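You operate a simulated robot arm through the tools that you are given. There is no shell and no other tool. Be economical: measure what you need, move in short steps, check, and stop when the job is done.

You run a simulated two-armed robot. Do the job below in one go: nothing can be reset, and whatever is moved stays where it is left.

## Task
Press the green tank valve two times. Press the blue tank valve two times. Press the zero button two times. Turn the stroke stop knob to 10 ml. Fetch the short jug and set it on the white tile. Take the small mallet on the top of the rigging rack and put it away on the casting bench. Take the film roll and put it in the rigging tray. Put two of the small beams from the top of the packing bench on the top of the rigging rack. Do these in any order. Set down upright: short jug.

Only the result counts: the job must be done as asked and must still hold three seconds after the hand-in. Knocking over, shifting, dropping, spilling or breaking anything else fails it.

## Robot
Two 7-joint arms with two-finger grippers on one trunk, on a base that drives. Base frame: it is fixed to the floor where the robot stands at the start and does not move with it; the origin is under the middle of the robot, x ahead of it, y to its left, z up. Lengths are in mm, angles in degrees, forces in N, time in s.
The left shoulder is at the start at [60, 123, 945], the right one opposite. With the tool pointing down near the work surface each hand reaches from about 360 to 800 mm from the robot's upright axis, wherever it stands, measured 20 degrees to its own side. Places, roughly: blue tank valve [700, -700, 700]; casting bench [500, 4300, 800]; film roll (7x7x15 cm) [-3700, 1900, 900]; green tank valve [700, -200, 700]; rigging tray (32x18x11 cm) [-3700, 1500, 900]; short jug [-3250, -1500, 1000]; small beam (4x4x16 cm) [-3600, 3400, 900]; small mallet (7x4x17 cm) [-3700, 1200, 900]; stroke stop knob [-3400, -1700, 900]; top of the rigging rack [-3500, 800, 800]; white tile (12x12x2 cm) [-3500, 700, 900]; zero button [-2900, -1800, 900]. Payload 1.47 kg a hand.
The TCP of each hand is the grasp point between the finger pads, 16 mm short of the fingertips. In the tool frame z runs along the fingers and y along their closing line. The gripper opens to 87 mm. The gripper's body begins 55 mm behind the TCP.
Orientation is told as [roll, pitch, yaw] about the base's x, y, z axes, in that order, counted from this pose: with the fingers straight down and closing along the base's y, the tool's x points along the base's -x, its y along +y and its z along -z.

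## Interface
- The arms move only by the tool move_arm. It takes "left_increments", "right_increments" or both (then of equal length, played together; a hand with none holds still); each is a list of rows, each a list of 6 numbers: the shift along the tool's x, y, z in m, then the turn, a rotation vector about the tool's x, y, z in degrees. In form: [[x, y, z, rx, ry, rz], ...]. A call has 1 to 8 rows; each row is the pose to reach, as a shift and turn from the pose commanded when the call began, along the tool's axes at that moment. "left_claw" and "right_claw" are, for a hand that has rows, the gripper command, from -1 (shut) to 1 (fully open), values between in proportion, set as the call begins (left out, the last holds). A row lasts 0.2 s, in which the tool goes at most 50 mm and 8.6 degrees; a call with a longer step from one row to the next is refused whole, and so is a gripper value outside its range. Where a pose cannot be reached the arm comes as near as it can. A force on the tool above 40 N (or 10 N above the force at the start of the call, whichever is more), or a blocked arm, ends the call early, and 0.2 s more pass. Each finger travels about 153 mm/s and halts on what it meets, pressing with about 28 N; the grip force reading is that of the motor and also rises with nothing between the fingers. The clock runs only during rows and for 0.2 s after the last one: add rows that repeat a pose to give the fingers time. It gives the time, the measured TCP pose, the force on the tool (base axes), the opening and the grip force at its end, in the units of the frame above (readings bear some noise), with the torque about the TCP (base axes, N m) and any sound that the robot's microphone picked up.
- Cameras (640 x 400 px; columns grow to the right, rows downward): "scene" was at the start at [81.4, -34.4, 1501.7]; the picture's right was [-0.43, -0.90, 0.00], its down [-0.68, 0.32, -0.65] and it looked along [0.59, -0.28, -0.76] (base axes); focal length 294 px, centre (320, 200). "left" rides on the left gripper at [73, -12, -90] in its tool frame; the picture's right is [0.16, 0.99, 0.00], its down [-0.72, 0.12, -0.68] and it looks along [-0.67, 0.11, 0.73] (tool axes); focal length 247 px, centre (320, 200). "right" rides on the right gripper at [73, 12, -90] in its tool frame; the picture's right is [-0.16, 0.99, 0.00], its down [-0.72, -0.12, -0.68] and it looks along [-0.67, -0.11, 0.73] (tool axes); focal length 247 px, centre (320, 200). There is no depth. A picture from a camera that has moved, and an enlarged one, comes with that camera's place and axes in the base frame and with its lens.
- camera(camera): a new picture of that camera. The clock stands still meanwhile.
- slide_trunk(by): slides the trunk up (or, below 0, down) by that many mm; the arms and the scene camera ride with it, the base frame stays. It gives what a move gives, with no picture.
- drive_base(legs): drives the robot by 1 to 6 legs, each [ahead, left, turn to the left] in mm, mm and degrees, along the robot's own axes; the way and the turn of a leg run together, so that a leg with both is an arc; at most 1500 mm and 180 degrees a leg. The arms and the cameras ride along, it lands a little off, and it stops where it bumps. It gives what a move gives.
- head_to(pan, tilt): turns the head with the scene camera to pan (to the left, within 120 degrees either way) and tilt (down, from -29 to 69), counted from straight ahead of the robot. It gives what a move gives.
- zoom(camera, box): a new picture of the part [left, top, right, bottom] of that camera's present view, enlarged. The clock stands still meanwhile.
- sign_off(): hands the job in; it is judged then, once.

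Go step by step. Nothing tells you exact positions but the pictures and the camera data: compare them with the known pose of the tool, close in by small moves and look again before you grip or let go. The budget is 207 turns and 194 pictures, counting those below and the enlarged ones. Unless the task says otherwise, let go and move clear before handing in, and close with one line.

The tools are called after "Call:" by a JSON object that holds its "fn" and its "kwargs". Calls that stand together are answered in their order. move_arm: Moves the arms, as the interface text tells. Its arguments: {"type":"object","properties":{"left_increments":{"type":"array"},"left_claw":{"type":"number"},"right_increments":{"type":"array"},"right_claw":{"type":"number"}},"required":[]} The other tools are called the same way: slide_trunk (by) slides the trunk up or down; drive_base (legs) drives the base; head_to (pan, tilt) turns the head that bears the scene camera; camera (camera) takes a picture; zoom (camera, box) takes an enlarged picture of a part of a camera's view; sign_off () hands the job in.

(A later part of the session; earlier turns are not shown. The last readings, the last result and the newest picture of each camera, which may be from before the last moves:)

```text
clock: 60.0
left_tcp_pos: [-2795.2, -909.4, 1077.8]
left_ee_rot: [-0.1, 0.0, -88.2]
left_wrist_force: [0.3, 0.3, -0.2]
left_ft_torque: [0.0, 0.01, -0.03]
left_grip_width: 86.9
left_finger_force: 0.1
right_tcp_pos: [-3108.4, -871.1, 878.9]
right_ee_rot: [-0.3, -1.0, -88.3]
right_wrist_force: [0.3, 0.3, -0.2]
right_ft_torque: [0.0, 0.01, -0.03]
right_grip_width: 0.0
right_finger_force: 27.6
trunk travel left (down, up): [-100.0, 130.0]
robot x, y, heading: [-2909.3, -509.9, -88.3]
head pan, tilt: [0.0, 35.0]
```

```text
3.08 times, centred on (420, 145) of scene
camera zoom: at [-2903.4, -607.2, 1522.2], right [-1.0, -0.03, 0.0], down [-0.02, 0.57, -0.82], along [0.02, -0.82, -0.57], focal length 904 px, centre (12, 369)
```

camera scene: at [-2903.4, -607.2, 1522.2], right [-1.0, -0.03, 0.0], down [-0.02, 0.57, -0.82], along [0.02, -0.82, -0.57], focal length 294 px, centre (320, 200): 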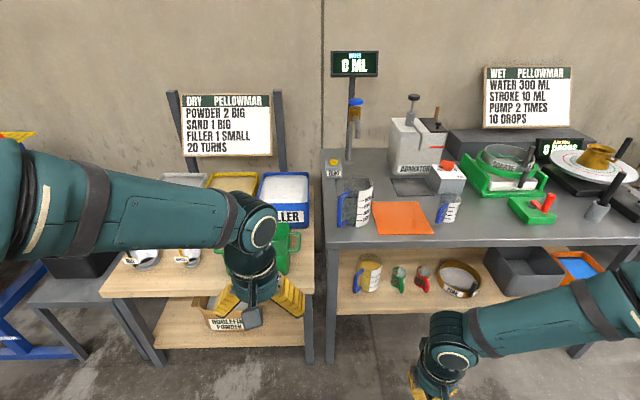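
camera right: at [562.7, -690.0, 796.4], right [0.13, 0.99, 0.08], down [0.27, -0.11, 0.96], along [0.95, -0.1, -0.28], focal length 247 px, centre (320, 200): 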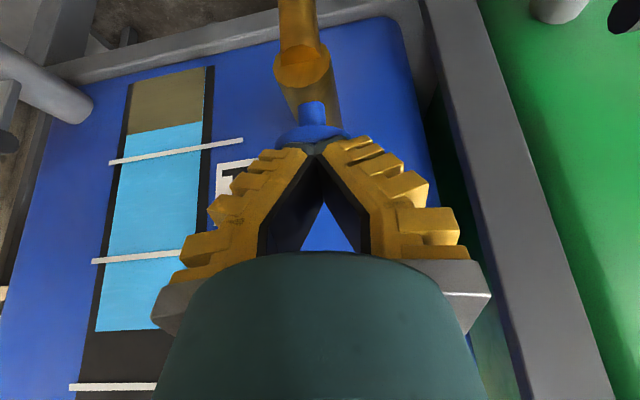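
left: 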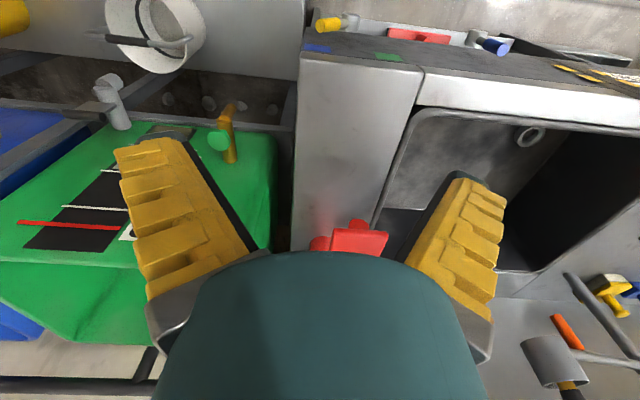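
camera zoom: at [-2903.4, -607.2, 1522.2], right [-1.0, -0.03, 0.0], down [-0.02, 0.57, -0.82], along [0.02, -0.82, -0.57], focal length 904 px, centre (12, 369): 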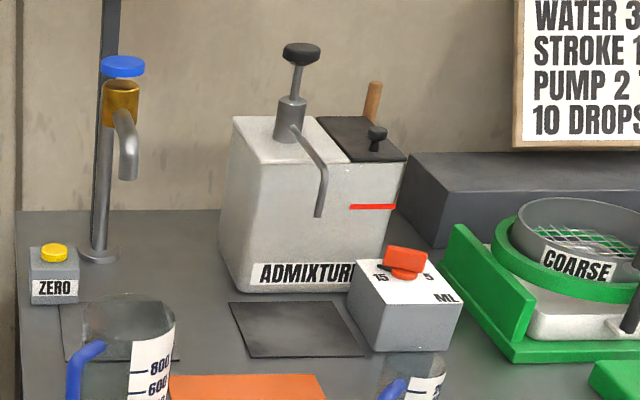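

The short jug is the small one with the blue handle, to the right of the orange mat; the knob is the orange one marked 15, (10), 5. I'll raise both hands and drive up to the bench.

Call:
{"fn": "move_arm", "kwargs": {"right_increments": [[0, 0, -0.05, 0, 0, 0], [0, 0, -0.1, 0, 0, 0], [0, 0, -0.15, 0, 0, 0], [0, 0, -0.2, 0, 0, 0], [0, 0, -0.24, 0, 0, 0]], "left_increments": [[0, 0.01, -0.03, 0, 0, 0], [0, 0.02, -0.06, 0, 0, 0], [0, 0.03, -0.09, 0, 0, 0], [0, 0.05, -0.1, 0, 0, 0], [0, 0.07, -0.1, 0, 0, 0]], "left_claw": -1}}

Call:
{"fn": "drive_base", "kwargs": {"legs": [[500, -205, -1.7]]}}

Call:
{"fn": "head_to", "kwargs": {"pan": 0, "tilt": 45}}

Call:
{"fn": "camera", "kwargs": {"camera": "scene"}}

```text
clock: 61.2
left_tcp_pos: [-2725.3, -905.1, 1177.4]
left_ee_rot: [0.0, 0.0, -88.4]
left_wrist_force: [0.1, -0.7, 0.1]
left_ft_torque: [-0.04, 0.01, 0.0]
left_grip_width: 0.2
left_finger_force: 28.0
right_tcp_pos: [-3107.4, -867.9, 1121.2]
right_ee_rot: [-0.3, -1.0, -88.2]
right_wrist_force: [0.1, 0.9, 0.4]
right_ft_torque: [0.0, 0.03, 0.0]
right_grip_width: 0.0
right_finger_force: 28.0
trunk travel left (down, up): [-100.0, 130.0]
robot x, y, heading: [-2908.8, -506.4, -88.1]
head pan, tilt: [0.0, 35.0]
```

```text
clock: 64.4
left_tcp_pos: [-2938.1, -1419.5, 1178.2]
left_ee_rot: [0.1, 0.0, -90.0]
left_wrist_force: [-0.2, -0.4, 0.5]
left_ft_torque: [-0.03, 0.0, 0.0]
left_grip_width: 0.0
left_finger_force: 28.1
right_tcp_pos: [-3319.2, -1370.1, 1119.0]
right_ee_rot: [-0.3, -1.0, -90.0]
right_wrist_force: [-0.6, -0.3, -0.4]
right_ft_torque: [0.01, -0.02, 0.01]
right_grip_width: 0.0
right_finger_force: 28.0
trunk travel left (down, up): [-100.0, 130.0]
robot x, y, heading: [-3108.2, -1012.0, -89.9]
head pan, tilt: [0.0, 35.0]
```

```text
clock: 65.1
left_tcp_pos: [-2938.5, -1417.5, 1177.3]
left_ee_rot: [0.0, 0.1, -89.9]
left_wrist_force: [-0.4, 1.1, -0.4]
left_ft_torque: [0.02, -0.02, 0.01]
left_grip_width: 0.0
left_finger_force: 27.6
right_tcp_pos: [-3319.5, -1371.3, 1120.9]
right_ee_rot: [-0.3, -0.9, -89.9]
right_wrist_force: [0.1, 0.2, -0.4]
right_ft_torque: [0.02, 0.0, 0.02]
right_grip_width: 0.0
right_finger_force: 27.6
trunk travel left (down, up): [-100.0, 130.0]
robot x, y, heading: [-3108.8, -1018.5, -90.0]
head pan, tilt: [0.0, 45.0]
```

```text
160 pictures are left
camera scene: at [-3106.9, -1108.3, 1507.4], right [-1.0, 0.0, 0.0], down [0.0, 0.71, -0.71], along [0.0, -0.71, -0.71], focal length 294 px, centre (320, 200)
```

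scene: 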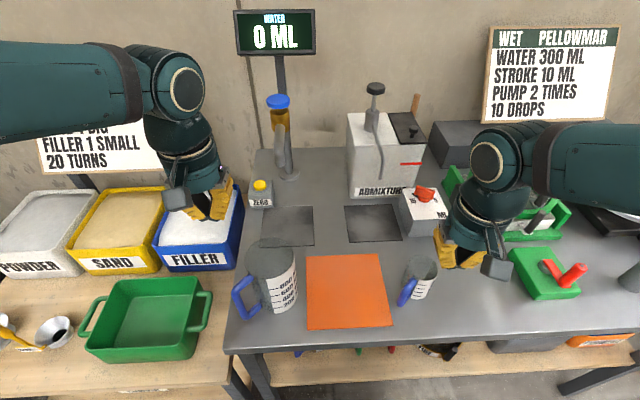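

I'm in place with the heading at -90. I'll enlarge the zero button, knob and jug for measuring.

Call:
{"fn": "zoom", "kwargs": {"camera": "scene", "box": [230, 150, 310, 230]}}

Call:
{"fn": "zoom", "kwargs": {"camera": "scene", "box": [370, 170, 470, 320]}}

```text
5.00 times, centred on (270, 190) of scene
camera zoom: at [-3106.9, -1108.3, 1507.4], right [-1.0, 0.0, 0.0], down [0.0, 0.71, -0.71], along [0.0, -0.71, -0.71], focal length 1470 px, centre (570, 250)
```

zoom: 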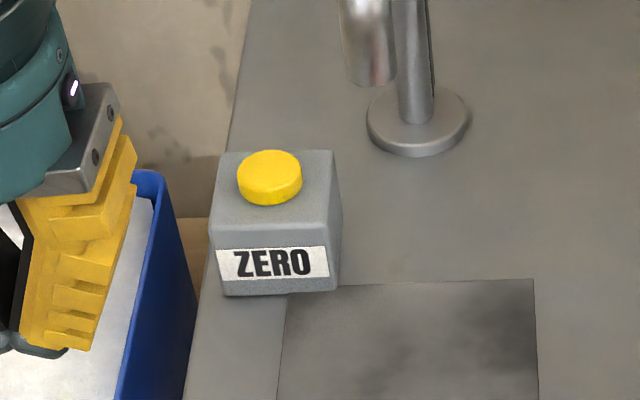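

```text
2.67 times, centred on (420, 245) of scene
camera zoom: at [-3106.9, -1108.3, 1507.4], right [-1.0, 0.0, 0.0], down [0.0, 0.71, -0.71], along [0.0, -0.71, -0.71], focal length 784 px, centre (53, 80)
```

zoom: 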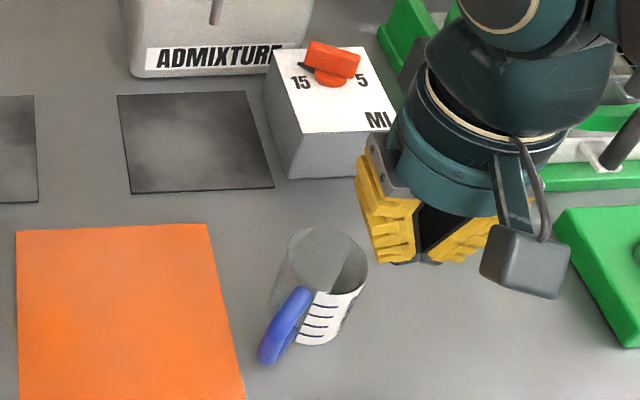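

The zero button's top is at about [-2935, -1734, 943]. I'll bring the left hand, closed and leaned 30 degrees, to just above it.

Call:
{"fn": "move_arm", "kwargs": {"left_increments": [[-0.0405, 0.001, 0.0187, 0, -7.5, 0], [-0.081, 0.002, 0.0375, 0, -15, 0], [-0.1215, 0.003, 0.0562, 0, -22.5, 0], [-0.162, 0.004, 0.075, 0, -30, 0], [-0.2025, 0.005, 0.0937, 0, -30, 0], [-0.243, 0.006, 0.1125, 0, -30, 0], [-0.2835, 0.007, 0.1312, 0, -30, 0], [-0.324, 0.008, 0.15, 0, -30, 0]]}}

Call:
{"fn": "camera", "kwargs": {"camera": "left"}}

Call:
{"fn": "zoom", "kwargs": {"camera": "scene", "box": [190, 90, 350, 230]}}

```text
clock: 66.9
left_tcp_pos: [-2929.1, -1742.4, 1027.1]
left_ee_rot: [0.1, -30.0, -90.1]
left_wrist_force: [0.0, -0.6, 0.0]
left_ft_torque: [0.04, 0.0, 0.01]
left_grip_width: 0.2
left_finger_force: 28.1
right_tcp_pos: [-3319.0, -1371.0, 1119.0]
right_ee_rot: [-0.3, -1.0, -90.1]
right_wrist_force: [0.4, -0.3, -0.5]
right_ft_torque: [-0.01, -0.01, 0.02]
right_grip_width: 0.0
right_finger_force: 28.3
trunk travel left (down, up): [-100.0, 130.0]
robot x, y, heading: [-3109.2, -1015.2, -90.2]
head pan, tilt: [0.0, 45.0]
```

```text
157 pictures are left
camera left: at [-2941.5, -1634.4, 1069.1], right [0.99, 0.14, -0.08], down [0.12, -0.29, 0.95], along [0.11, -0.95, -0.3], focal length 247 px, centre (320, 200)
```

left: 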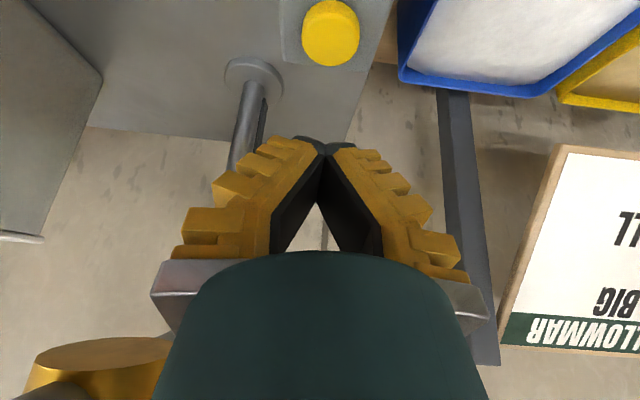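

```text
2.86 times, centred on (270, 160) of scene
camera zoom: at [-3107.0, -1109.8, 1507.2], right [-1.0, 0.0, 0.0], down [0.0, 0.71, -0.71], along [0.0, -0.71, -0.71], focal length 840 px, centre (463, 314)
```

zoom: 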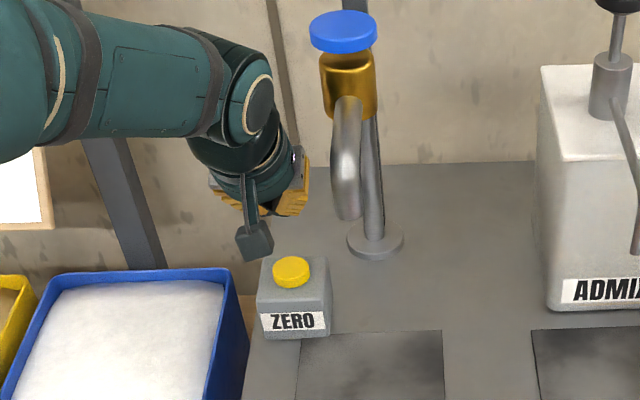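

The button reads [-2932, -1735, 943] from the hand camera as well, so the tips are above it. I'll press down.

Call:
{"fn": "move_arm", "kwargs": {"left_increments": [[0.02, -0.004, 0.0346, 0, 0, 0], [0.0275, -0.004, 0.0476, 0, 0, 0], [0.03, -0.004, 0.052, 0, 0, 0], [0.0325, -0.004, 0.0563, 0, 0, 0], [0.035, -0.004, 0.0606, 0, 0, 0], [0.0375, -0.004, 0.065, 0, 0, 0], [0.04, -0.004, 0.0693, 0, 0, 0]]}}

Call:
{"fn": "zoom", "kwargs": {"camera": "left", "box": [240, 0, 420, 160]}}

```text
clock: 68.5
left_tcp_pos: [-2933.4, -1743.4, 946.6]
left_ee_rot: [0.0, -29.9, -90.1]
left_wrist_force: [-1.1, 0.4, 0.7]
left_ft_torque: [0.01, -0.01, -0.01]
left_grip_width: 0.1
left_finger_force: 28.9
right_tcp_pos: [-3320.9, -1370.2, 1121.0]
right_ee_rot: [-0.4, -0.9, -90.0]
right_wrist_force: [0.4, 0.4, -0.4]
right_ft_torque: [-0.01, 0.0, 0.0]
right_grip_width: 0.2
right_finger_force: 28.2
trunk travel left (down, up): [-100.0, 130.0]
robot x, y, heading: [-3107.8, -1015.9, -90.2]
head pan, tilt: [0.0, 45.0]
```

```text
2.50 times, centred on (330, 80) of left
camera zoom: at [-2946.2, -1634.2, 988.9], right [0.99, 0.14, -0.08], down [0.12, -0.29, 0.95], along [0.11, -0.95, -0.3], focal length 617 px, centre (295, 500)
```

zoom: 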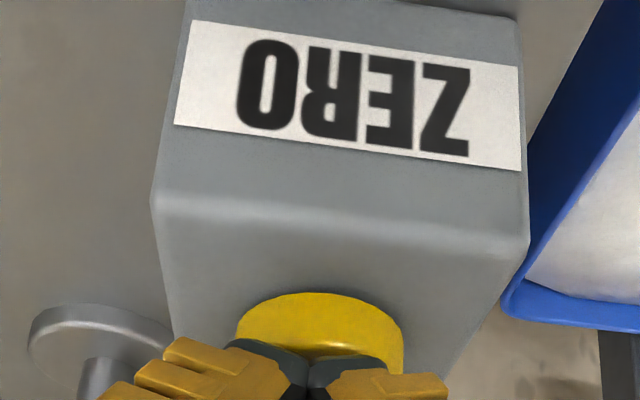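

No contact yet; the tips are just over the button. I'll keep going down in small steps.

Call:
{"fn": "move_arm", "kwargs": {"left_increments": [[0.002, 0, 0.0035, 0, 0, 0], [0.004, 0, 0.0069, 0, 0, 0], [0.006, 0, 0.0104, 0, 0, 0], [0.008, 0, 0.0139, 0, 0, 0], [0.01, 0, 0.0173, 0, 0, 0]]}}

Call:
{"fn": "zoom", "kwargs": {"camera": "left", "box": [240, 0, 420, 160]}}

```text
clock: 69.7
left_tcp_pos: [-2934.7, -1743.8, 933.0]
left_ee_rot: [-0.2, -30.6, -90.0]
left_wrist_force: [4.4, 1.6, 27.2]
left_ft_torque: [0.08, -0.3, 0.16]
left_grip_width: 0.0
left_finger_force: 28.2
right_tcp_pos: [-3319.6, -1369.1, 1120.6]
right_ee_rot: [-0.3, -1.1, -90.0]
right_wrist_force: [0.2, 0.4, 0.5]
right_ft_torque: [-0.02, -0.01, 0.04]
right_grip_width: 0.1
right_finger_force: 28.2
trunk travel left (down, up): [-100.0, 130.0]
robot x, y, heading: [-3110.5, -1012.6, -90.0]
head pan, tilt: [0.0, 45.0]
heard: click
```

```text
2.50 times, centred on (330, 80) of left
camera zoom: at [-2946.2, -1634.4, 973.6], right [0.99, 0.14, -0.08], down [0.12, -0.28, 0.95], along [0.11, -0.95, -0.29], focal length 617 px, centre (295, 500)
```

zoom: 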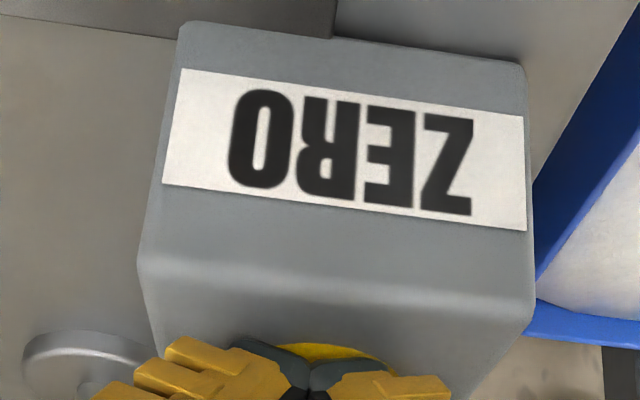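

A click was heard: the first press of zero. I'll lift clear and press once more.

Call:
{"fn": "move_arm", "kwargs": {"left_increments": [[-0.01, 0, -0.0173, 0, 0, 0], [-0.0175, 0, -0.0303, 0, 0, 0], [-0.0175, 0, -0.0303, 0, 0, 0]]}}

Call:
{"fn": "move_arm", "kwargs": {"left_increments": [[0.0075, 0, 0.013, 0, 0, 0], [0.0095, 0, 0.0165, 0, 0, 0], [0.0115, 0, 0.0199, 0, 0, 0], [0.0135, 0, 0.0234, 0, 0, 0], [0.0155, 0, 0.0269, 0, 0, 0], [0.0175, 0, 0.0303, 0, 0, 0]]}}

Call:
{"fn": "move_arm", "kwargs": {"left_increments": [[-0.0175, 0, -0.0303, 0, 0, 0], [-0.0375, 0, -0.065, 0, 0, 0], [-0.0575, 0, -0.0996, 0, 0, 0], [-0.0575, 0, -0.0996, 0, 0, 0]]}}

Call:
{"fn": "camera", "kwargs": {"camera": "scene"}}

```text
clock: 70.5
left_tcp_pos: [-2934.3, -1743.7, 961.2]
left_ee_rot: [0.0, -29.9, -90.0]
left_wrist_force: [-0.7, -0.1, 0.4]
left_ft_torque: [0.01, 0.03, 0.0]
left_grip_width: 0.0
left_finger_force: 27.8
right_tcp_pos: [-3320.9, -1370.1, 1118.6]
right_ee_rot: [-0.2, -0.9, -89.9]
right_wrist_force: [-0.6, -0.5, -0.6]
right_ft_torque: [0.01, 0.01, 0.0]
right_grip_width: 0.0
right_finger_force: 28.0
trunk travel left (down, up): [-100.0, 130.0]
robot x, y, heading: [-3110.6, -1016.0, -90.1]
head pan, tilt: [0.0, 45.0]
```

```text
clock: 71.9
left_tcp_pos: [-2934.6, -1743.6, 932.9]
left_ee_rot: [-0.2, -30.7, -90.0]
left_wrist_force: [1.9, 4.1, 25.0]
left_ft_torque: [0.16, -0.22, 0.18]
left_grip_width: 0.0
left_finger_force: 27.9
right_tcp_pos: [-3319.9, -1366.7, 1121.0]
right_ee_rot: [-0.3, -1.0, -89.9]
right_wrist_force: [-0.2, 0.4, 0.3]
right_ft_torque: [0.01, 0.04, -0.03]
right_grip_width: 0.1
right_finger_force: 27.9
trunk travel left (down, up): [-100.0, 130.0]
robot x, y, heading: [-3108.6, -1014.8, -89.8]
head pan, tilt: [0.0, 45.0]
heard: click
```

```text
clock: 72.9
left_tcp_pos: [-2933.8, -1744.3, 1043.6]
left_ee_rot: [0.0, -30.0, -90.0]
left_wrist_force: [0.2, -0.3, 0.1]
left_ft_torque: [0.03, 0.0, 0.04]
left_grip_width: 0.1
left_finger_force: 27.8
right_tcp_pos: [-3319.5, -1370.8, 1119.6]
right_ee_rot: [-0.3, -0.8, -90.0]
right_wrist_force: [-0.1, -0.2, -0.4]
right_ft_torque: [-0.03, -0.05, -0.02]
right_grip_width: 0.0
right_finger_force: 27.8
trunk travel left (down, up): [-100.0, 130.0]
robot x, y, heading: [-3107.3, -1014.3, -90.1]
head pan, tilt: [0.0, 45.0]
```

```text
153 pictures are left
camera scene: at [-3107.0, -1108.9, 1507.3], right [-1.0, 0.0, 0.0], down [0.0, 0.71, -0.71], along [0.0, -0.71, -0.71], focal length 294 px, centre (320, 200)
```

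scene: 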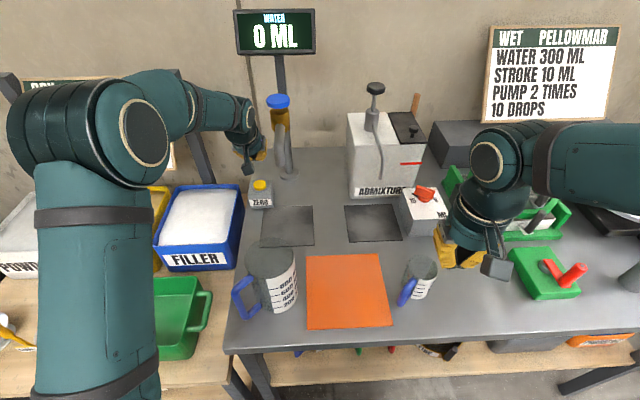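

Zero is pressed twice. Now I'll withdraw the left hand and bring the right hand's camera toward the knob to read its dial.

Call:
{"fn": "move_arm", "kwargs": {"left_increments": [[0.0267, 0, -0.0348, 0, 7.5, 0], [0.0534, 0, -0.0695, 0, 15, 0], [0.0801, 0, -0.1043, 0, 22.5, 0], [0.1068, 0, -0.139, 0, 30, 0], [0.1335, 0, -0.1738, 0, 30, 0], [0.1602, 0, -0.2085, 0, 30, 0], [0.1869, 0, -0.2433, 0, 30, 0], [0.2136, 0, -0.278, 0, 30, 0]], "right_increments": [[-0.02, -0.01, 0, 0, 0, 0], [-0.045, -0.02, 0, 0, 0, 0], [-0.07, -0.03, 0, 0, 0, 0], [-0.095, -0.04, 0, 0, 0, 0], [-0.12, -0.05, 0, 0, 0, 0], [-0.14, -0.06, 0, 0, 0, 0], [-0.16, -0.07, 0, 0, 0, 0], [-0.17, -0.08, 0, 0, 0, 0]], "right_claw": 1}}

Call:
{"fn": "camera", "kwargs": {"camera": "right"}}

Call:
{"fn": "zoom", "kwargs": {"camera": "scene", "box": [360, 150, 480, 320]}}

```text
clock: 74.7
left_tcp_pos: [-2935.2, -1417.9, 1175.4]
left_ee_rot: [0.1, 0.0, -90.0]
left_wrist_force: [-0.5, 0.5, 1.2]
left_ft_torque: [0.0, -0.01, 0.01]
left_grip_width: 0.0
left_finger_force: 27.7
right_tcp_pos: [-3400.6, -1538.6, 1122.9]
right_ee_rot: [-0.2, -1.0, -90.0]
right_wrist_force: [0.4, -0.2, 1.1]
right_ft_torque: [0.01, -0.01, -0.02]
right_grip_width: 87.2
right_finger_force: 0.0
trunk travel left (down, up): [-100.0, 130.0]
robot x, y, heading: [-3107.5, -1017.6, -90.3]
head pan, tilt: [0.0, 45.0]
```

```text
152 pictures are left
camera right: at [-3387.9, -1463.6, 1210.8], right [0.99, -0.16, 0.0], down [-0.11, -0.71, 0.69], along [-0.11, -0.68, -0.72], focal length 247 px, centre (320, 200)
```

right: 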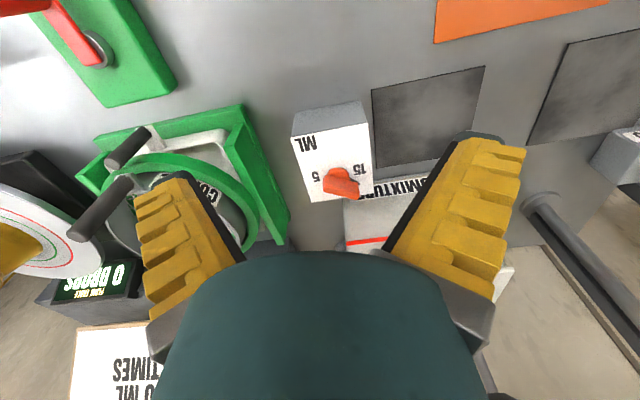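

```text
2.35 times, centred on (420, 235) of scene
camera zoom: at [-3106.9, -1107.2, 1507.5], right [-1.0, 0.0, 0.0], down [0.0, 0.71, -0.71], along [0.0, -0.71, -0.71], focal length 692 px, centre (85, 118)
```

zoom: 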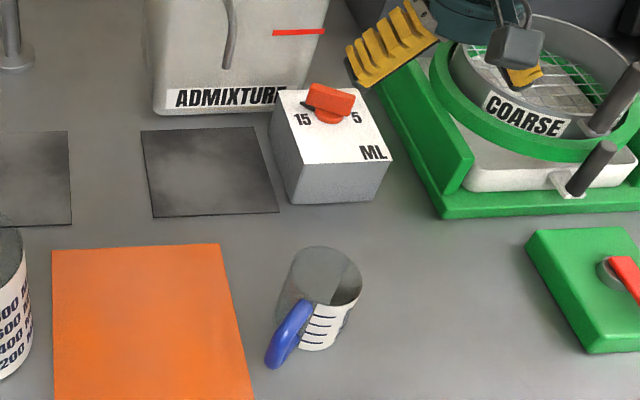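

Call:
{"fn": "zoom", "kwargs": {"camera": "right", "box": [270, 90, 400, 220]}}

Call:
{"fn": "zoom", "kwargs": {"camera": "scene", "box": [395, 175, 455, 235]}}

```text
3.08 times, centred on (335, 155) of right
camera zoom: at [-3387.9, -1463.6, 1210.8], right [0.99, -0.16, 0.0], down [-0.11, -0.71, 0.69], along [-0.11, -0.68, -0.72], focal length 760 px, centre (274, 338)
```

zoom: 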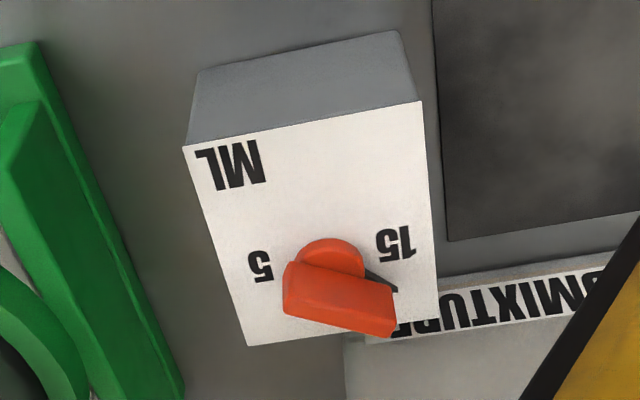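

```text
6.67 times, centred on (425, 205) of scene
camera zoom: at [-3106.9, -1107.2, 1507.5], right [-1.0, 0.0, 0.0], down [0.0, 0.71, -0.71], along [0.0, -0.71, -0.71], focal length 1960 px, centre (-380, 167)
```

zoom: 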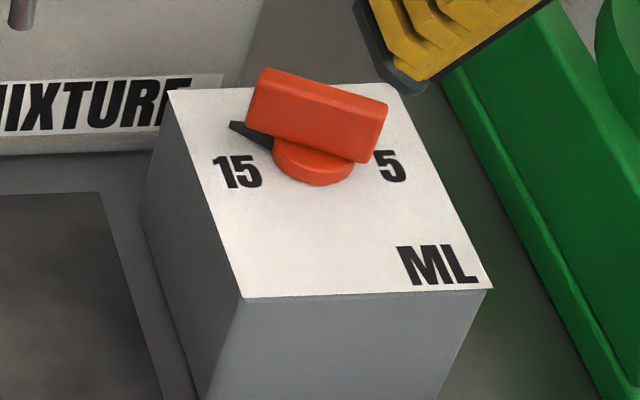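

The knob bar is at about [-3395, -1695, 947], its pointer between 15 and 10 on the left-back side; 10 must be straight at the back. I'll move above it and turn the hand 67 degrees so that the fingers straddle the bar.

Call:
{"fn": "move_arm", "kwargs": {"right_increments": [[-0.0195, 0.0006, 0, 0, 0, -8.37], [-0.039, 0.0012, 0, 0, 0, -16.75], [-0.0585, 0.0018, 0, 0, 0, -25.1], [-0.078, 0.0024, 0, 0, 0, -33.5], [-0.0975, 0.003, 0, 0, 0, -41.9], [-0.117, 0.0036, 0, 0, 0, -50.2], [-0.1365, 0.0042, 0, 0, 0, -58.6], [-0.156, 0.0046, 0, 0, 0, -67]], "right_claw": 0.1}}

Call:
{"fn": "camera", "kwargs": {"camera": "right"}}

Call:
{"fn": "zoom", "kwargs": {"camera": "scene", "box": [360, 120, 480, 240]}}

```text
clock: 76.5
left_tcp_pos: [-2935.8, -1418.5, 1174.8]
left_ee_rot: [0.0, 0.0, -90.0]
left_wrist_force: [-0.2, -0.5, 0.4]
left_ft_torque: [0.03, -0.03, 0.0]
left_grip_width: 0.0
left_finger_force: 28.0
right_tcp_pos: [-3394.2, -1697.2, 1125.4]
right_ee_rot: [-1.0, -0.1, -22.9]
right_wrist_force: [0.7, -0.3, -0.1]
right_ft_torque: [0.02, 0.01, 0.01]
right_grip_width: 53.2
right_finger_force: 4.0
trunk travel left (down, up): [-100.0, 130.0]
robot x, y, heading: [-3109.9, -1018.1, -89.9]
head pan, tilt: [0.0, 45.0]
```

```text
148 pictures are left
camera right: at [-3456.6, -1655.9, 1215.3], right [0.53, 0.85, -0.02], down [0.63, -0.38, 0.68], along [0.57, -0.37, -0.73], focal length 247 px, centre (320, 200)
```

right: 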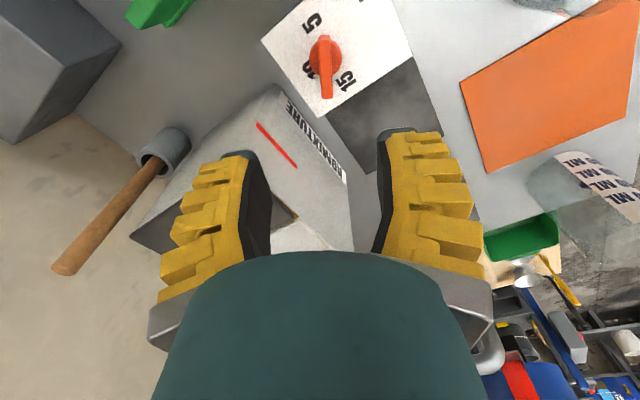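

```text
3.33 times, centred on (420, 180) of scene
camera zoom: at [-3106.9, -1109.3, 1507.3], right [-1.0, 0.0, 0.0], down [0.0, 0.71, -0.71], along [0.0, -0.71, -0.71], focal length 980 px, centre (-13, 267)
```

zoom: 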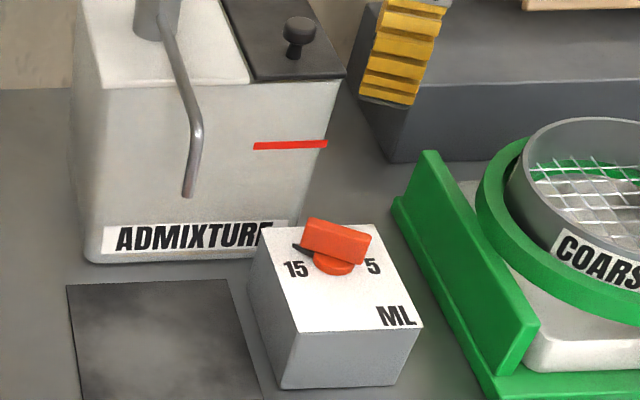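

The hand camera now sees the whole dial, so I'll enlarge it.

Call:
{"fn": "zoom", "kwargs": {"camera": "right", "box": [250, 0, 420, 120]}}

```text
3.33 times, centred on (335, 60) of right
camera zoom: at [-3456.6, -1655.9, 1215.3], right [0.53, 0.85, -0.02], down [0.63, -0.38, 0.68], along [0.57, -0.37, -0.73], focal length 823 px, centre (270, 667)
```

zoom: 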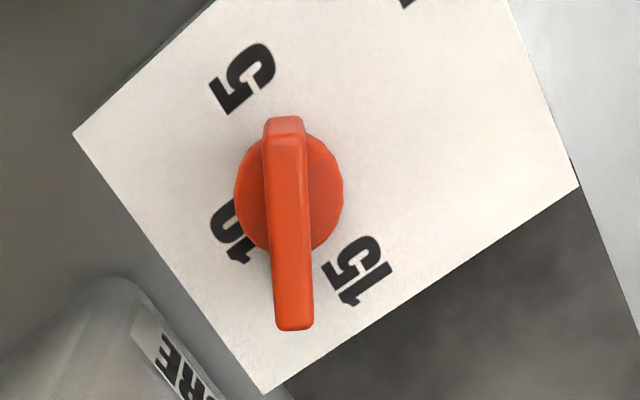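

Reading the dial: axis near [-3399, -1689], the bar pointing 29 degrees back of left and the 10 mark straight at the back, so it needs about 61 degrees clockwise. I'll align the hand and go down partway.

Call:
{"fn": "move_arm", "kwargs": {"right_increments": [[0.0074, 0.0052, 0.03, 0, 0, 6], [0.0074, 0.0052, 0.07, 0, 0, 6], [0.0074, 0.0052, 0.11, 0, 0, 6], [0.0074, 0.0052, 0.14, 0, 0, 6], [0.0074, 0.0052, 0.14, 0, 0, 6]]}}

Call:
{"fn": "camera", "kwargs": {"camera": "right"}}

Call:
{"fn": "zoom", "kwargs": {"camera": "scene", "box": [360, 120, 480, 240]}}

```text
clock: 77.7
left_tcp_pos: [-2934.9, -1417.9, 1175.4]
left_ee_rot: [0.0, 0.0, -90.0]
left_wrist_force: [0.4, 0.0, -0.3]
left_ft_torque: [-0.02, 0.02, 0.02]
left_grip_width: 0.0
left_finger_force: 28.1
right_tcp_pos: [-3400.6, -1688.6, 983.6]
right_ee_rot: [-1.0, -0.1, -29.0]
right_wrist_force: [-0.7, 0.5, 0.1]
right_ft_torque: [0.01, 0.02, 0.01]
right_grip_width: 53.2
right_finger_force: 4.1
trunk travel left (down, up): [-100.0, 130.0]
robot x, y, heading: [-3106.5, -1013.5, -89.9]
head pan, tilt: [0.0, 45.0]
```

```text
145 pictures are left
camera right: at [-3458.6, -1642.0, 1073.7], right [0.62, 0.79, -0.02], down [0.58, -0.44, 0.68], along [0.53, -0.43, -0.73], focal length 247 px, centre (320, 200)
```

right: 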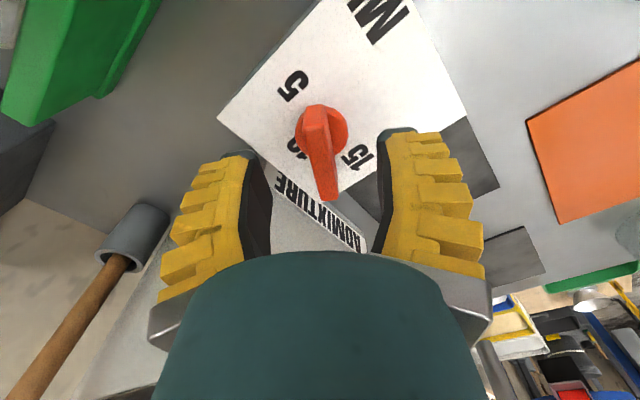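

```text
3.33 times, centred on (420, 180) of scene
camera zoom: at [-3106.9, -1108.1, 1507.4], right [-1.0, 0.0, 0.0], down [0.0, 0.71, -0.71], along [0.0, -0.71, -0.71], focal length 980 px, centre (-13, 267)
```

zoom: 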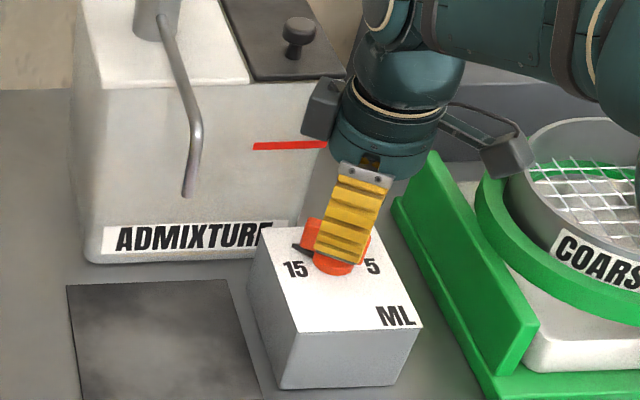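

The fingers straddle the bar. Because the wrist could brush the admixture box while turning, I'll lean the hand back 15 degrees, lower it and check before gripping.

Call:
{"fn": "move_arm", "kwargs": {"right_increments": [[0, 0, 0, 0, -7.5, 0], [0, 0, 0, 0, -15, 0], [0, 0, 0.015, 0, -15, 0], [0, 0, 0.028, 0, -15, 0], [0, 0, 0.028, 0, -15, 0]]}}

Call:
{"fn": "camera", "kwargs": {"camera": "right"}}

Call:
{"fn": "zoom", "kwargs": {"camera": "scene", "box": [380, 140, 470, 230]}}

```text
clock: 78.9
left_tcp_pos: [-2934.7, -1418.4, 1175.0]
left_ee_rot: [-0.1, 0.0, -89.9]
left_wrist_force: [0.6, -0.2, -0.3]
left_ft_torque: [-0.03, 0.01, -0.01]
left_grip_width: 0.0
left_finger_force: 27.5
right_tcp_pos: [-3402.0, -1692.8, 958.2]
right_ee_rot: [-1.0, -15.2, -28.8]
right_wrist_force: [0.7, 0.1, -0.7]
right_ft_torque: [0.01, 0.0, -0.03]
right_grip_width: 53.2
right_finger_force: 3.7
trunk travel left (down, up): [-100.0, 130.0]
robot x, y, heading: [-3109.2, -1017.0, -90.0]
head pan, tilt: [0.0, 45.0]
```

```text
143 pictures are left
camera right: at [-3477.6, -1635.1, 1024.9], right [0.61, 0.79, 0.02], down [0.41, -0.34, 0.85], along [0.68, -0.51, -0.53], focal length 247 px, centre (320, 200)
```

right: 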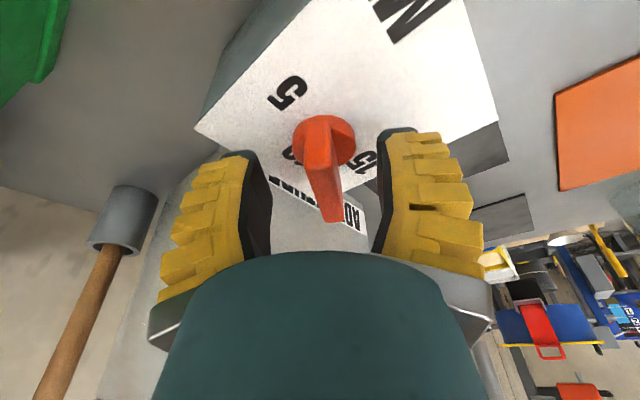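

```text
4.44 times, centred on (425, 185) of scene
camera zoom: at [-3106.8, -1108.4, 1507.4], right [-1.0, 0.0, 0.0], down [0.0, 0.71, -0.71], along [0.0, -0.71, -0.71], focal length 1306 px, centre (-147, 267)
```

zoom: 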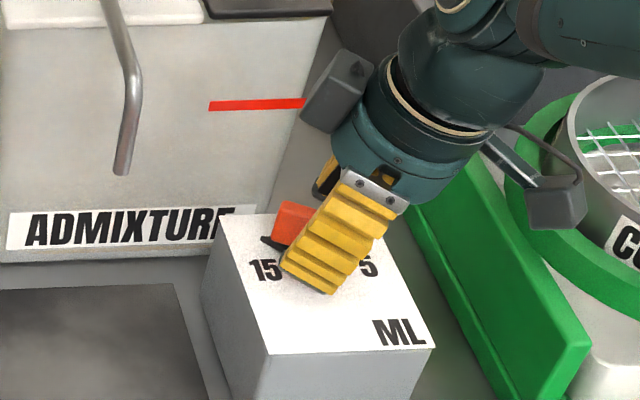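

The bar sits between the pads about 4 mm off centre. I'll centre on it and close.

Call:
{"fn": "move_arm", "kwargs": {"right_increments": [[0, 0.004, 0, 0, 0, 0], [0, 0.004, 0, 0, 0, 0]]}}

Call:
{"fn": "move_arm", "kwargs": {"right_increments": [[0, 0, 0, 0, 0, 0], [0, 0, 0, 0, 0, 0], [0, 0, 0, 0, 0, 0]], "right_claw": -1}}

Call:
{"fn": "camera", "kwargs": {"camera": "right"}}

```text
clock: 79.5
left_tcp_pos: [-2935.5, -1418.5, 1174.8]
left_ee_rot: [0.0, 0.0, -90.0]
left_wrist_force: [0.4, -1.4, 0.8]
left_ft_torque: [0.03, -0.01, -0.05]
left_grip_width: 0.0
left_finger_force: 27.8
right_tcp_pos: [-3399.6, -1689.9, 956.5]
right_ee_rot: [-1.0, -15.2, -28.6]
right_wrist_force: [0.7, 0.3, -0.5]
right_ft_torque: [0.02, -0.01, 0.0]
right_grip_width: 53.2
right_finger_force: 4.1
trunk travel left (down, up): [-100.0, 130.0]
robot x, y, heading: [-3105.4, -1016.6, -90.2]
head pan, tilt: [0.0, 45.0]
```

```text
clock: 80.3
left_tcp_pos: [-2935.3, -1417.7, 1174.5]
left_ee_rot: [0.0, 0.0, -90.0]
left_wrist_force: [-0.6, 0.0, -0.5]
left_ft_torque: [0.03, 0.0, -0.03]
left_grip_width: 0.0
left_finger_force: 27.7
right_tcp_pos: [-3399.1, -1689.5, 958.9]
right_ee_rot: [-1.2, -15.2, -28.8]
right_wrist_force: [-7.2, -10.8, 10.3]
right_ft_torque: [-0.17, 0.04, 0.03]
right_grip_width: 6.0
right_finger_force: 30.1
trunk travel left (down, up): [-100.0, 130.0]
robot x, y, heading: [-3107.0, -1015.2, -89.8]
head pan, tilt: [0.0, 45.0]
```

```text
141 pictures are left
camera right: at [-3476.3, -1632.1, 1025.4], right [0.61, 0.79, 0.02], down [0.41, -0.34, 0.85], along [0.68, -0.51, -0.53], focal length 247 px, centre (320, 200)
```

right: 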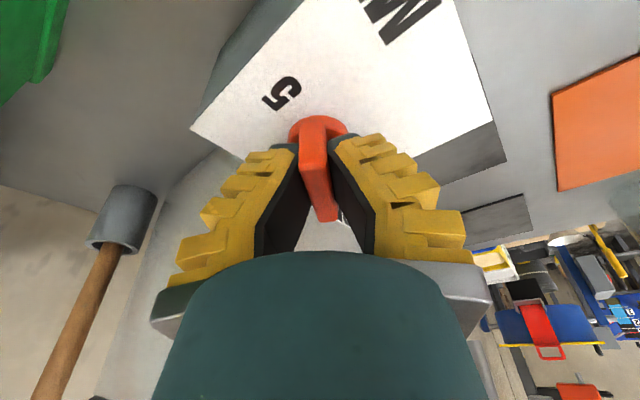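

The bar is gripped. I'll turn clockwise 30 degrees first and check.

Call:
{"fn": "move_arm", "kwargs": {"right_increments": [[0, 0, 0, 1.96, 0, 7.27], [0, 0, 0, 3.93, 0, 14.5], [0, 0, 0, 5.89, 0, 21.8], [0, 0, 0, 7.85, 0, 29.0]]}}

Call:
{"fn": "zoom", "kwargs": {"camera": "scene", "box": [380, 140, 470, 230]}}

Call:
{"fn": "camera", "kwargs": {"camera": "right"}}

```text
clock: 81.3
left_tcp_pos: [-2935.4, -1418.6, 1175.5]
left_ee_rot: [0.0, 0.0, -89.9]
left_wrist_force: [0.2, 0.9, 0.0]
left_ft_torque: [0.0, 0.02, 0.02]
left_grip_width: 0.0
left_finger_force: 28.2
right_tcp_pos: [-3400.2, -1689.7, 957.8]
right_ee_rot: [-0.8, -15.7, -58.9]
right_wrist_force: [-5.7, -11.8, 14.0]
right_ft_torque: [0.38, 0.31, -0.03]
right_grip_width: 6.9
right_finger_force: 30.1
trunk travel left (down, up): [-100.0, 130.0]
robot x, y, heading: [-3107.5, -1015.0, -90.3]
head pan, tilt: [0.0, 45.0]
```

```text
4.44 times, centred on (425, 185) of scene
camera zoom: at [-3106.9, -1108.6, 1507.4], right [-1.0, 0.0, 0.0], down [0.0, 0.71, -0.71], along [0.0, -0.71, -0.71], focal length 1306 px, centre (-147, 267)
```

zoom: 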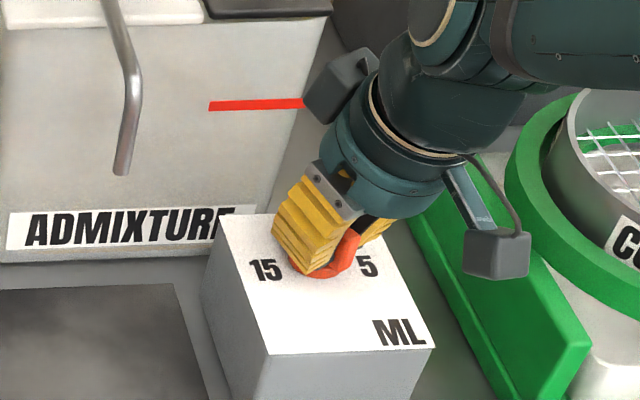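

```text
139 pictures are left
camera right: at [-3437.2, -1600.9, 1024.1], right [0.93, 0.37, 0.03], down [0.17, -0.49, 0.85], along [0.33, -0.79, -0.52], focal length 247 px, centre (320, 200)
```

right: 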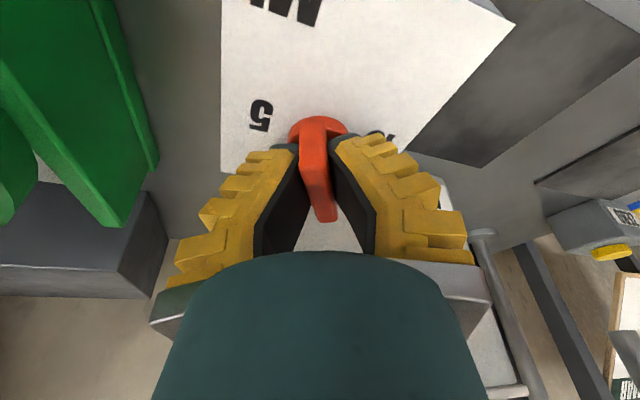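

The knob turns with the hand. I'll turn the remaining 31 degrees to straight back.

Call:
{"fn": "move_arm", "kwargs": {"right_increments": [[0, 0, 0, 2.02, 0, 7.5], [0, 0, 0, 4.05, 0, 15.0], [0, 0, 0, 6.07, 0, 22.5], [0, 0, 0, 8.1, 0, 30.0], [0, 0, 0, 8.1, 0, 30.0]]}}

Call:
{"fn": "zoom", "kwargs": {"camera": "scene", "box": [380, 140, 470, 230]}}

Call:
{"fn": "camera", "kwargs": {"camera": "right"}}

```text
clock: 82.5
left_tcp_pos: [-2935.1, -1418.2, 1175.9]
left_ee_rot: [0.0, 0.0, -90.1]
left_wrist_force: [-0.4, 0.1, 0.5]
left_ft_torque: [-0.02, 0.01, 0.02]
left_grip_width: 0.0
left_finger_force: 27.9
right_tcp_pos: [-3398.2, -1688.5, 958.1]
right_ee_rot: [-0.4, -16.1, -90.1]
right_wrist_force: [-1.8, -9.3, 14.9]
right_ft_torque: [-0.16, 0.04, 0.05]
right_grip_width: 7.1
right_finger_force: 30.0
trunk travel left (down, up): [-100.0, 130.0]
robot x, y, heading: [-3109.7, -1016.2, -89.8]
head pan, tilt: [0.0, 45.0]
```

```text
4.44 times, centred on (425, 185) of scene
camera zoom: at [-3106.6, -1108.2, 1507.4], right [-1.0, 0.0, 0.0], down [0.0, 0.71, -0.71], along [0.0, -0.71, -0.71], focal length 1306 px, centre (-147, 267)
```

zoom: 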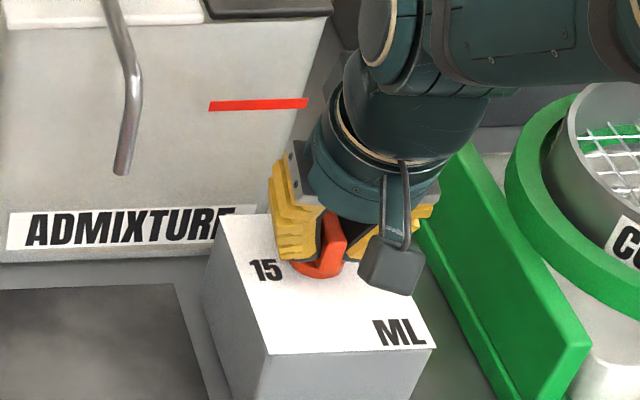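

```text
137 pictures are left
camera right: at [-3386.2, -1593.4, 1023.4], right [0.99, -0.15, 0.04], down [-0.11, -0.51, 0.85], along [-0.11, -0.85, -0.52], focal length 247 px, centre (320, 200)
```

right: 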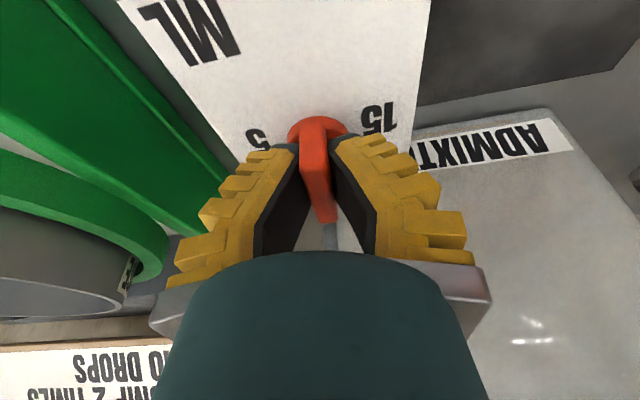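

The bar now points straight back. I'll open, lift away and read the dial.

Call:
{"fn": "move_arm", "kwargs": {"right_increments": [[0, 0, 0, 0, 0, 0], [0, 0, 0, 0, 0, 0], [-0.005, 0, -0.0193, 0, 0, 0], [-0.0156, 0, -0.058, 0, 0, 0], [-0.026, 0, -0.0966, 0, 0, 0], [-0.039, 0, -0.145, 0, 0, 0], [-0.039, 0, -0.145, 0, 0, 0]], "right_claw": 0.1}}

Call:
{"fn": "camera", "kwargs": {"camera": "right"}}

Call:
{"fn": "zoom", "kwargs": {"camera": "scene", "box": [395, 175, 455, 235]}}

```text
refused: row 6 steps farther than a row can; nothing moved
```

```text
136 pictures are left
camera right: at [-3386.2, -1593.4, 1023.4], right [0.99, -0.15, 0.04], down [-0.11, -0.51, 0.85], along [-0.11, -0.85, -0.52], focal length 247 px, centre (320, 200)
```

right: 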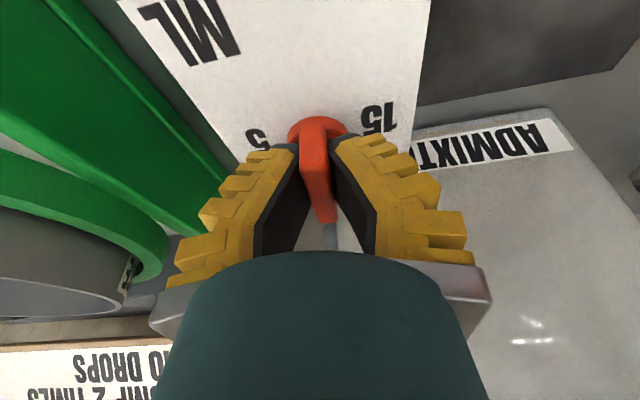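

```text
6.67 times, centred on (425, 205) of scene
camera zoom: at [-3106.6, -1108.2, 1507.4], right [-1.0, 0.0, 0.0], down [0.0, 0.71, -0.71], along [0.0, -0.71, -0.71], focal length 1960 px, centre (-380, 167)
```

zoom: 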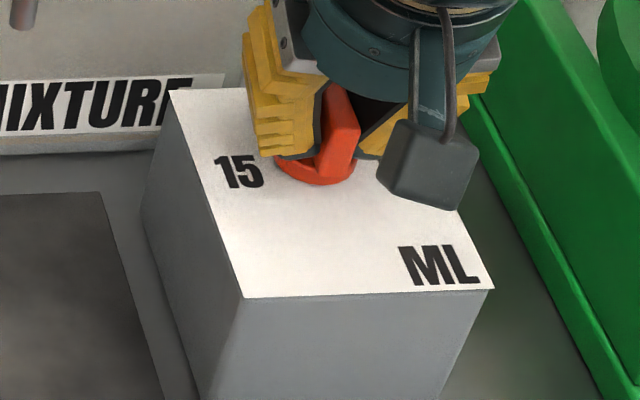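

The last step was too long and nothing moved, so I'll repeat it with shorter steps.

Call:
{"fn": "move_arm", "kwargs": {"right_increments": [[0, 0, 0, 0, 0, 0], [0, 0, 0, 0, 0, 0], [-0.005, 0, -0.0193, 0, 0, 0], [-0.0156, 0, -0.058, 0, 0, 0], [-0.026, 0, -0.0966, 0, 0, 0], [-0.036, 0, -0.135, 0, 0, 0], [-0.036, 0, -0.135, 0, 0, 0]], "right_claw": 0.1}}

Call:
{"fn": "camera", "kwargs": {"camera": "right"}}

Call:
{"fn": "zoom", "kwargs": {"camera": "scene", "box": [395, 175, 455, 235]}}

```text
clock: 84.1
left_tcp_pos: [-2935.3, -1418.2, 1175.7]
left_ee_rot: [0.1, 0.0, -90.0]
left_wrist_force: [0.4, -0.7, 0.3]
left_ft_torque: [0.05, -0.03, 0.04]
left_grip_width: 0.0
left_finger_force: 27.9
right_tcp_pos: [-3398.7, -1686.0, 1094.7]
right_ee_rot: [-0.5, -16.0, -89.9]
right_wrist_force: [0.2, 0.3, 0.7]
right_ft_torque: [0.01, -0.01, -0.02]
right_grip_width: 53.4
right_finger_force: 3.7
trunk travel left (down, up): [-100.0, 130.0]
robot x, y, heading: [-3107.7, -1017.7, -89.9]
head pan, tilt: [0.0, 45.0]
```

```text
134 pictures are left
camera right: at [-3386.1, -1590.9, 1160.5], right [0.99, -0.15, 0.04], down [-0.11, -0.51, 0.85], along [-0.11, -0.85, -0.52], focal length 247 px, centre (320, 200)
```

right: 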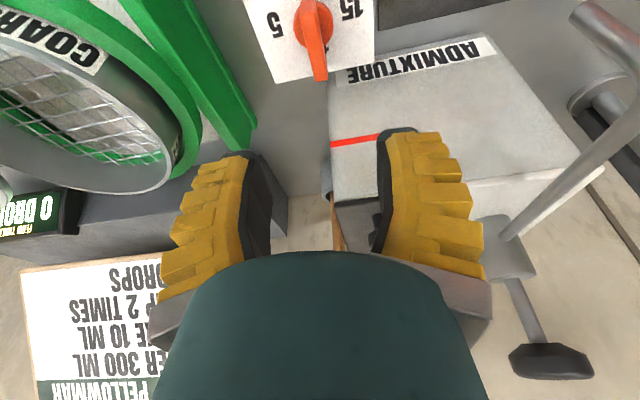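

```text
6.67 times, centred on (425, 205) of scene
camera zoom: at [-3107.1, -1108.9, 1507.3], right [-1.0, 0.0, 0.0], down [0.0, 0.71, -0.71], along [0.0, -0.71, -0.71], focal length 1960 px, centre (-380, 167)
```

zoom: 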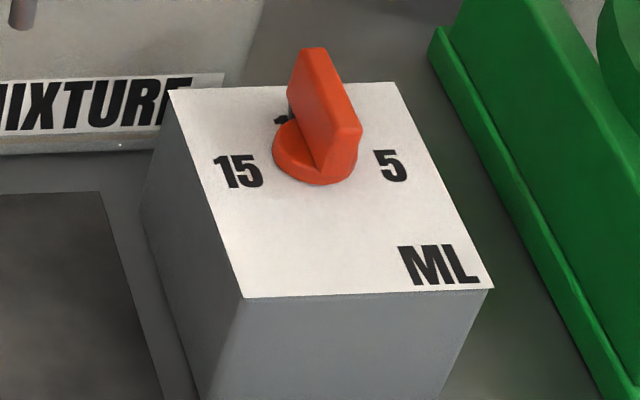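

I need to judge whether the bar points exactly at 10, so I'll zoom in on the dial from the hand.

Call:
{"fn": "zoom", "kwargs": {"camera": "right", "box": [240, 0, 400, 100]}}

Call:
{"fn": "move_arm", "kwargs": {"right_increments": [[0, 0, 0, -2.0, 0, -7.27], [0, 0, 0, -4, 0, -14.5], [0, 0, 0, -6, 0, -21.8], [0, 0, 0, -8, 0, -29.0], [0, 0, 0, -10, 0, -36.3], [0, 0, 0, -12, 0, -43.6], [0, 0, 0, -14, 0, -50.9], [0, 0, 0, -16, 0, -58]]}}

Call:
{"fn": "move_arm", "kwargs": {"right_increments": [[0, 0, -0.01, 0, 8, 0], [0, 0, -0.02, 0, 16, 0]]}}

Call:
{"fn": "zoom", "kwargs": {"camera": "right", "box": [250, 0, 420, 120]}}

```text
4.00 times, centred on (320, 50) of right
camera zoom: at [-3386.1, -1590.9, 1160.5], right [0.99, -0.15, 0.04], down [-0.11, -0.51, 0.85], along [-0.11, -0.85, -0.52], focal length 988 px, centre (320, 800)
```

zoom: 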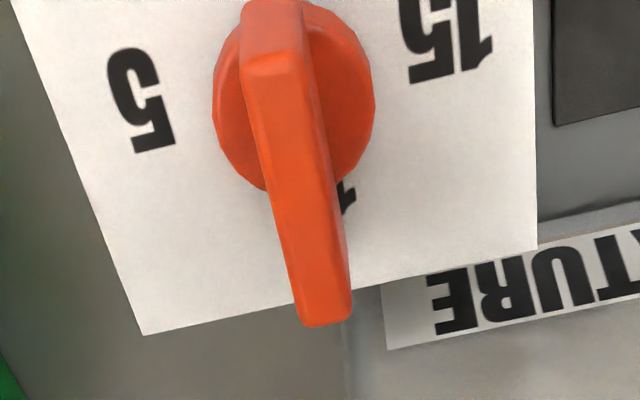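

```text
clock: 85.9
left_tcp_pos: [-2936.2, -1418.7, 1175.7]
left_ee_rot: [-0.1, 0.1, -90.0]
left_wrist_force: [0.0, 0.0, -0.1]
left_ft_torque: [0.01, 0.01, 0.0]
left_grip_width: 0.0
left_finger_force: 28.0
right_tcp_pos: [-3399.5, -1686.5, 1096.7]
right_ee_rot: [-0.7, -15.3, -29.6]
right_wrist_force: [-1.1, 0.4, 0.5]
right_ft_torque: [0.0, -0.03, 0.01]
right_grip_width: 53.6
right_finger_force: 3.9
trunk travel left (down, up): [-100.0, 130.0]
robot x, y, heading: [-3108.9, -1012.2, -90.2]
head pan, tilt: [0.0, 45.0]
```

```text
clock: 86.5
left_tcp_pos: [-2933.8, -1418.5, 1175.1]
left_ee_rot: [0.1, 0.0, -90.0]
left_wrist_force: [1.2, -0.8, -1.0]
left_ft_torque: [-0.01, 0.01, -0.03]
left_grip_width: 0.1
left_finger_force: 27.9
right_tcp_pos: [-3401.6, -1681.3, 1115.7]
right_ee_rot: [-0.8, 0.7, -30.0]
right_wrist_force: [-0.9, 0.8, -0.8]
right_ft_torque: [0.0, -0.04, -0.01]
right_grip_width: 53.3
right_finger_force: 4.2
trunk travel left (down, up): [-100.0, 130.0]
robot x, y, heading: [-3105.8, -1020.1, -90.0]
head pan, tilt: [0.0, 45.0]
```

```text
3.33 times, centred on (335, 60) of right
camera zoom: at [-3458.3, -1634.9, 1206.3], right [0.63, 0.78, -0.01], down [0.58, -0.46, 0.67], along [0.51, -0.43, -0.74], focal length 823 px, centre (270, 667)
```

zoom: 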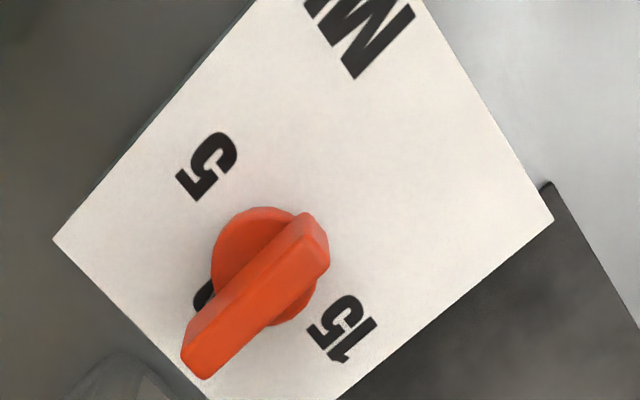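

By my estimate the bar is within a few degrees of the 10 mark (the box itself sits about 3 degrees skewed). One sharper view will confirm it.

Call:
{"fn": "zoom", "kwargs": {"camera": "right", "box": [290, 50, 350, 120]}}

```text
5.71 times, centred on (320, 85) of right
camera zoom: at [-3458.3, -1634.9, 1206.3], right [0.63, 0.78, -0.01], down [0.58, -0.46, 0.67], along [0.51, -0.43, -0.74], focal length 1411 px, centre (320, 857)
```

zoom: 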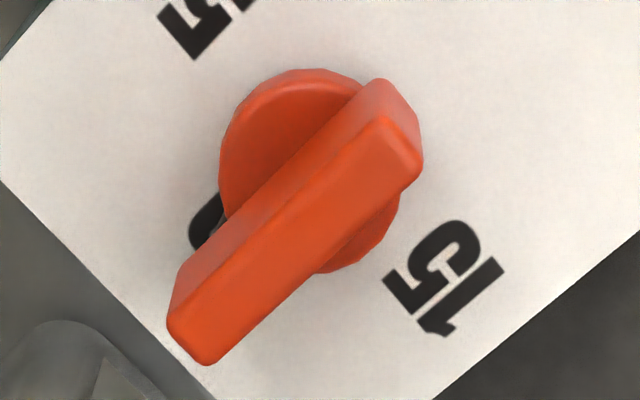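

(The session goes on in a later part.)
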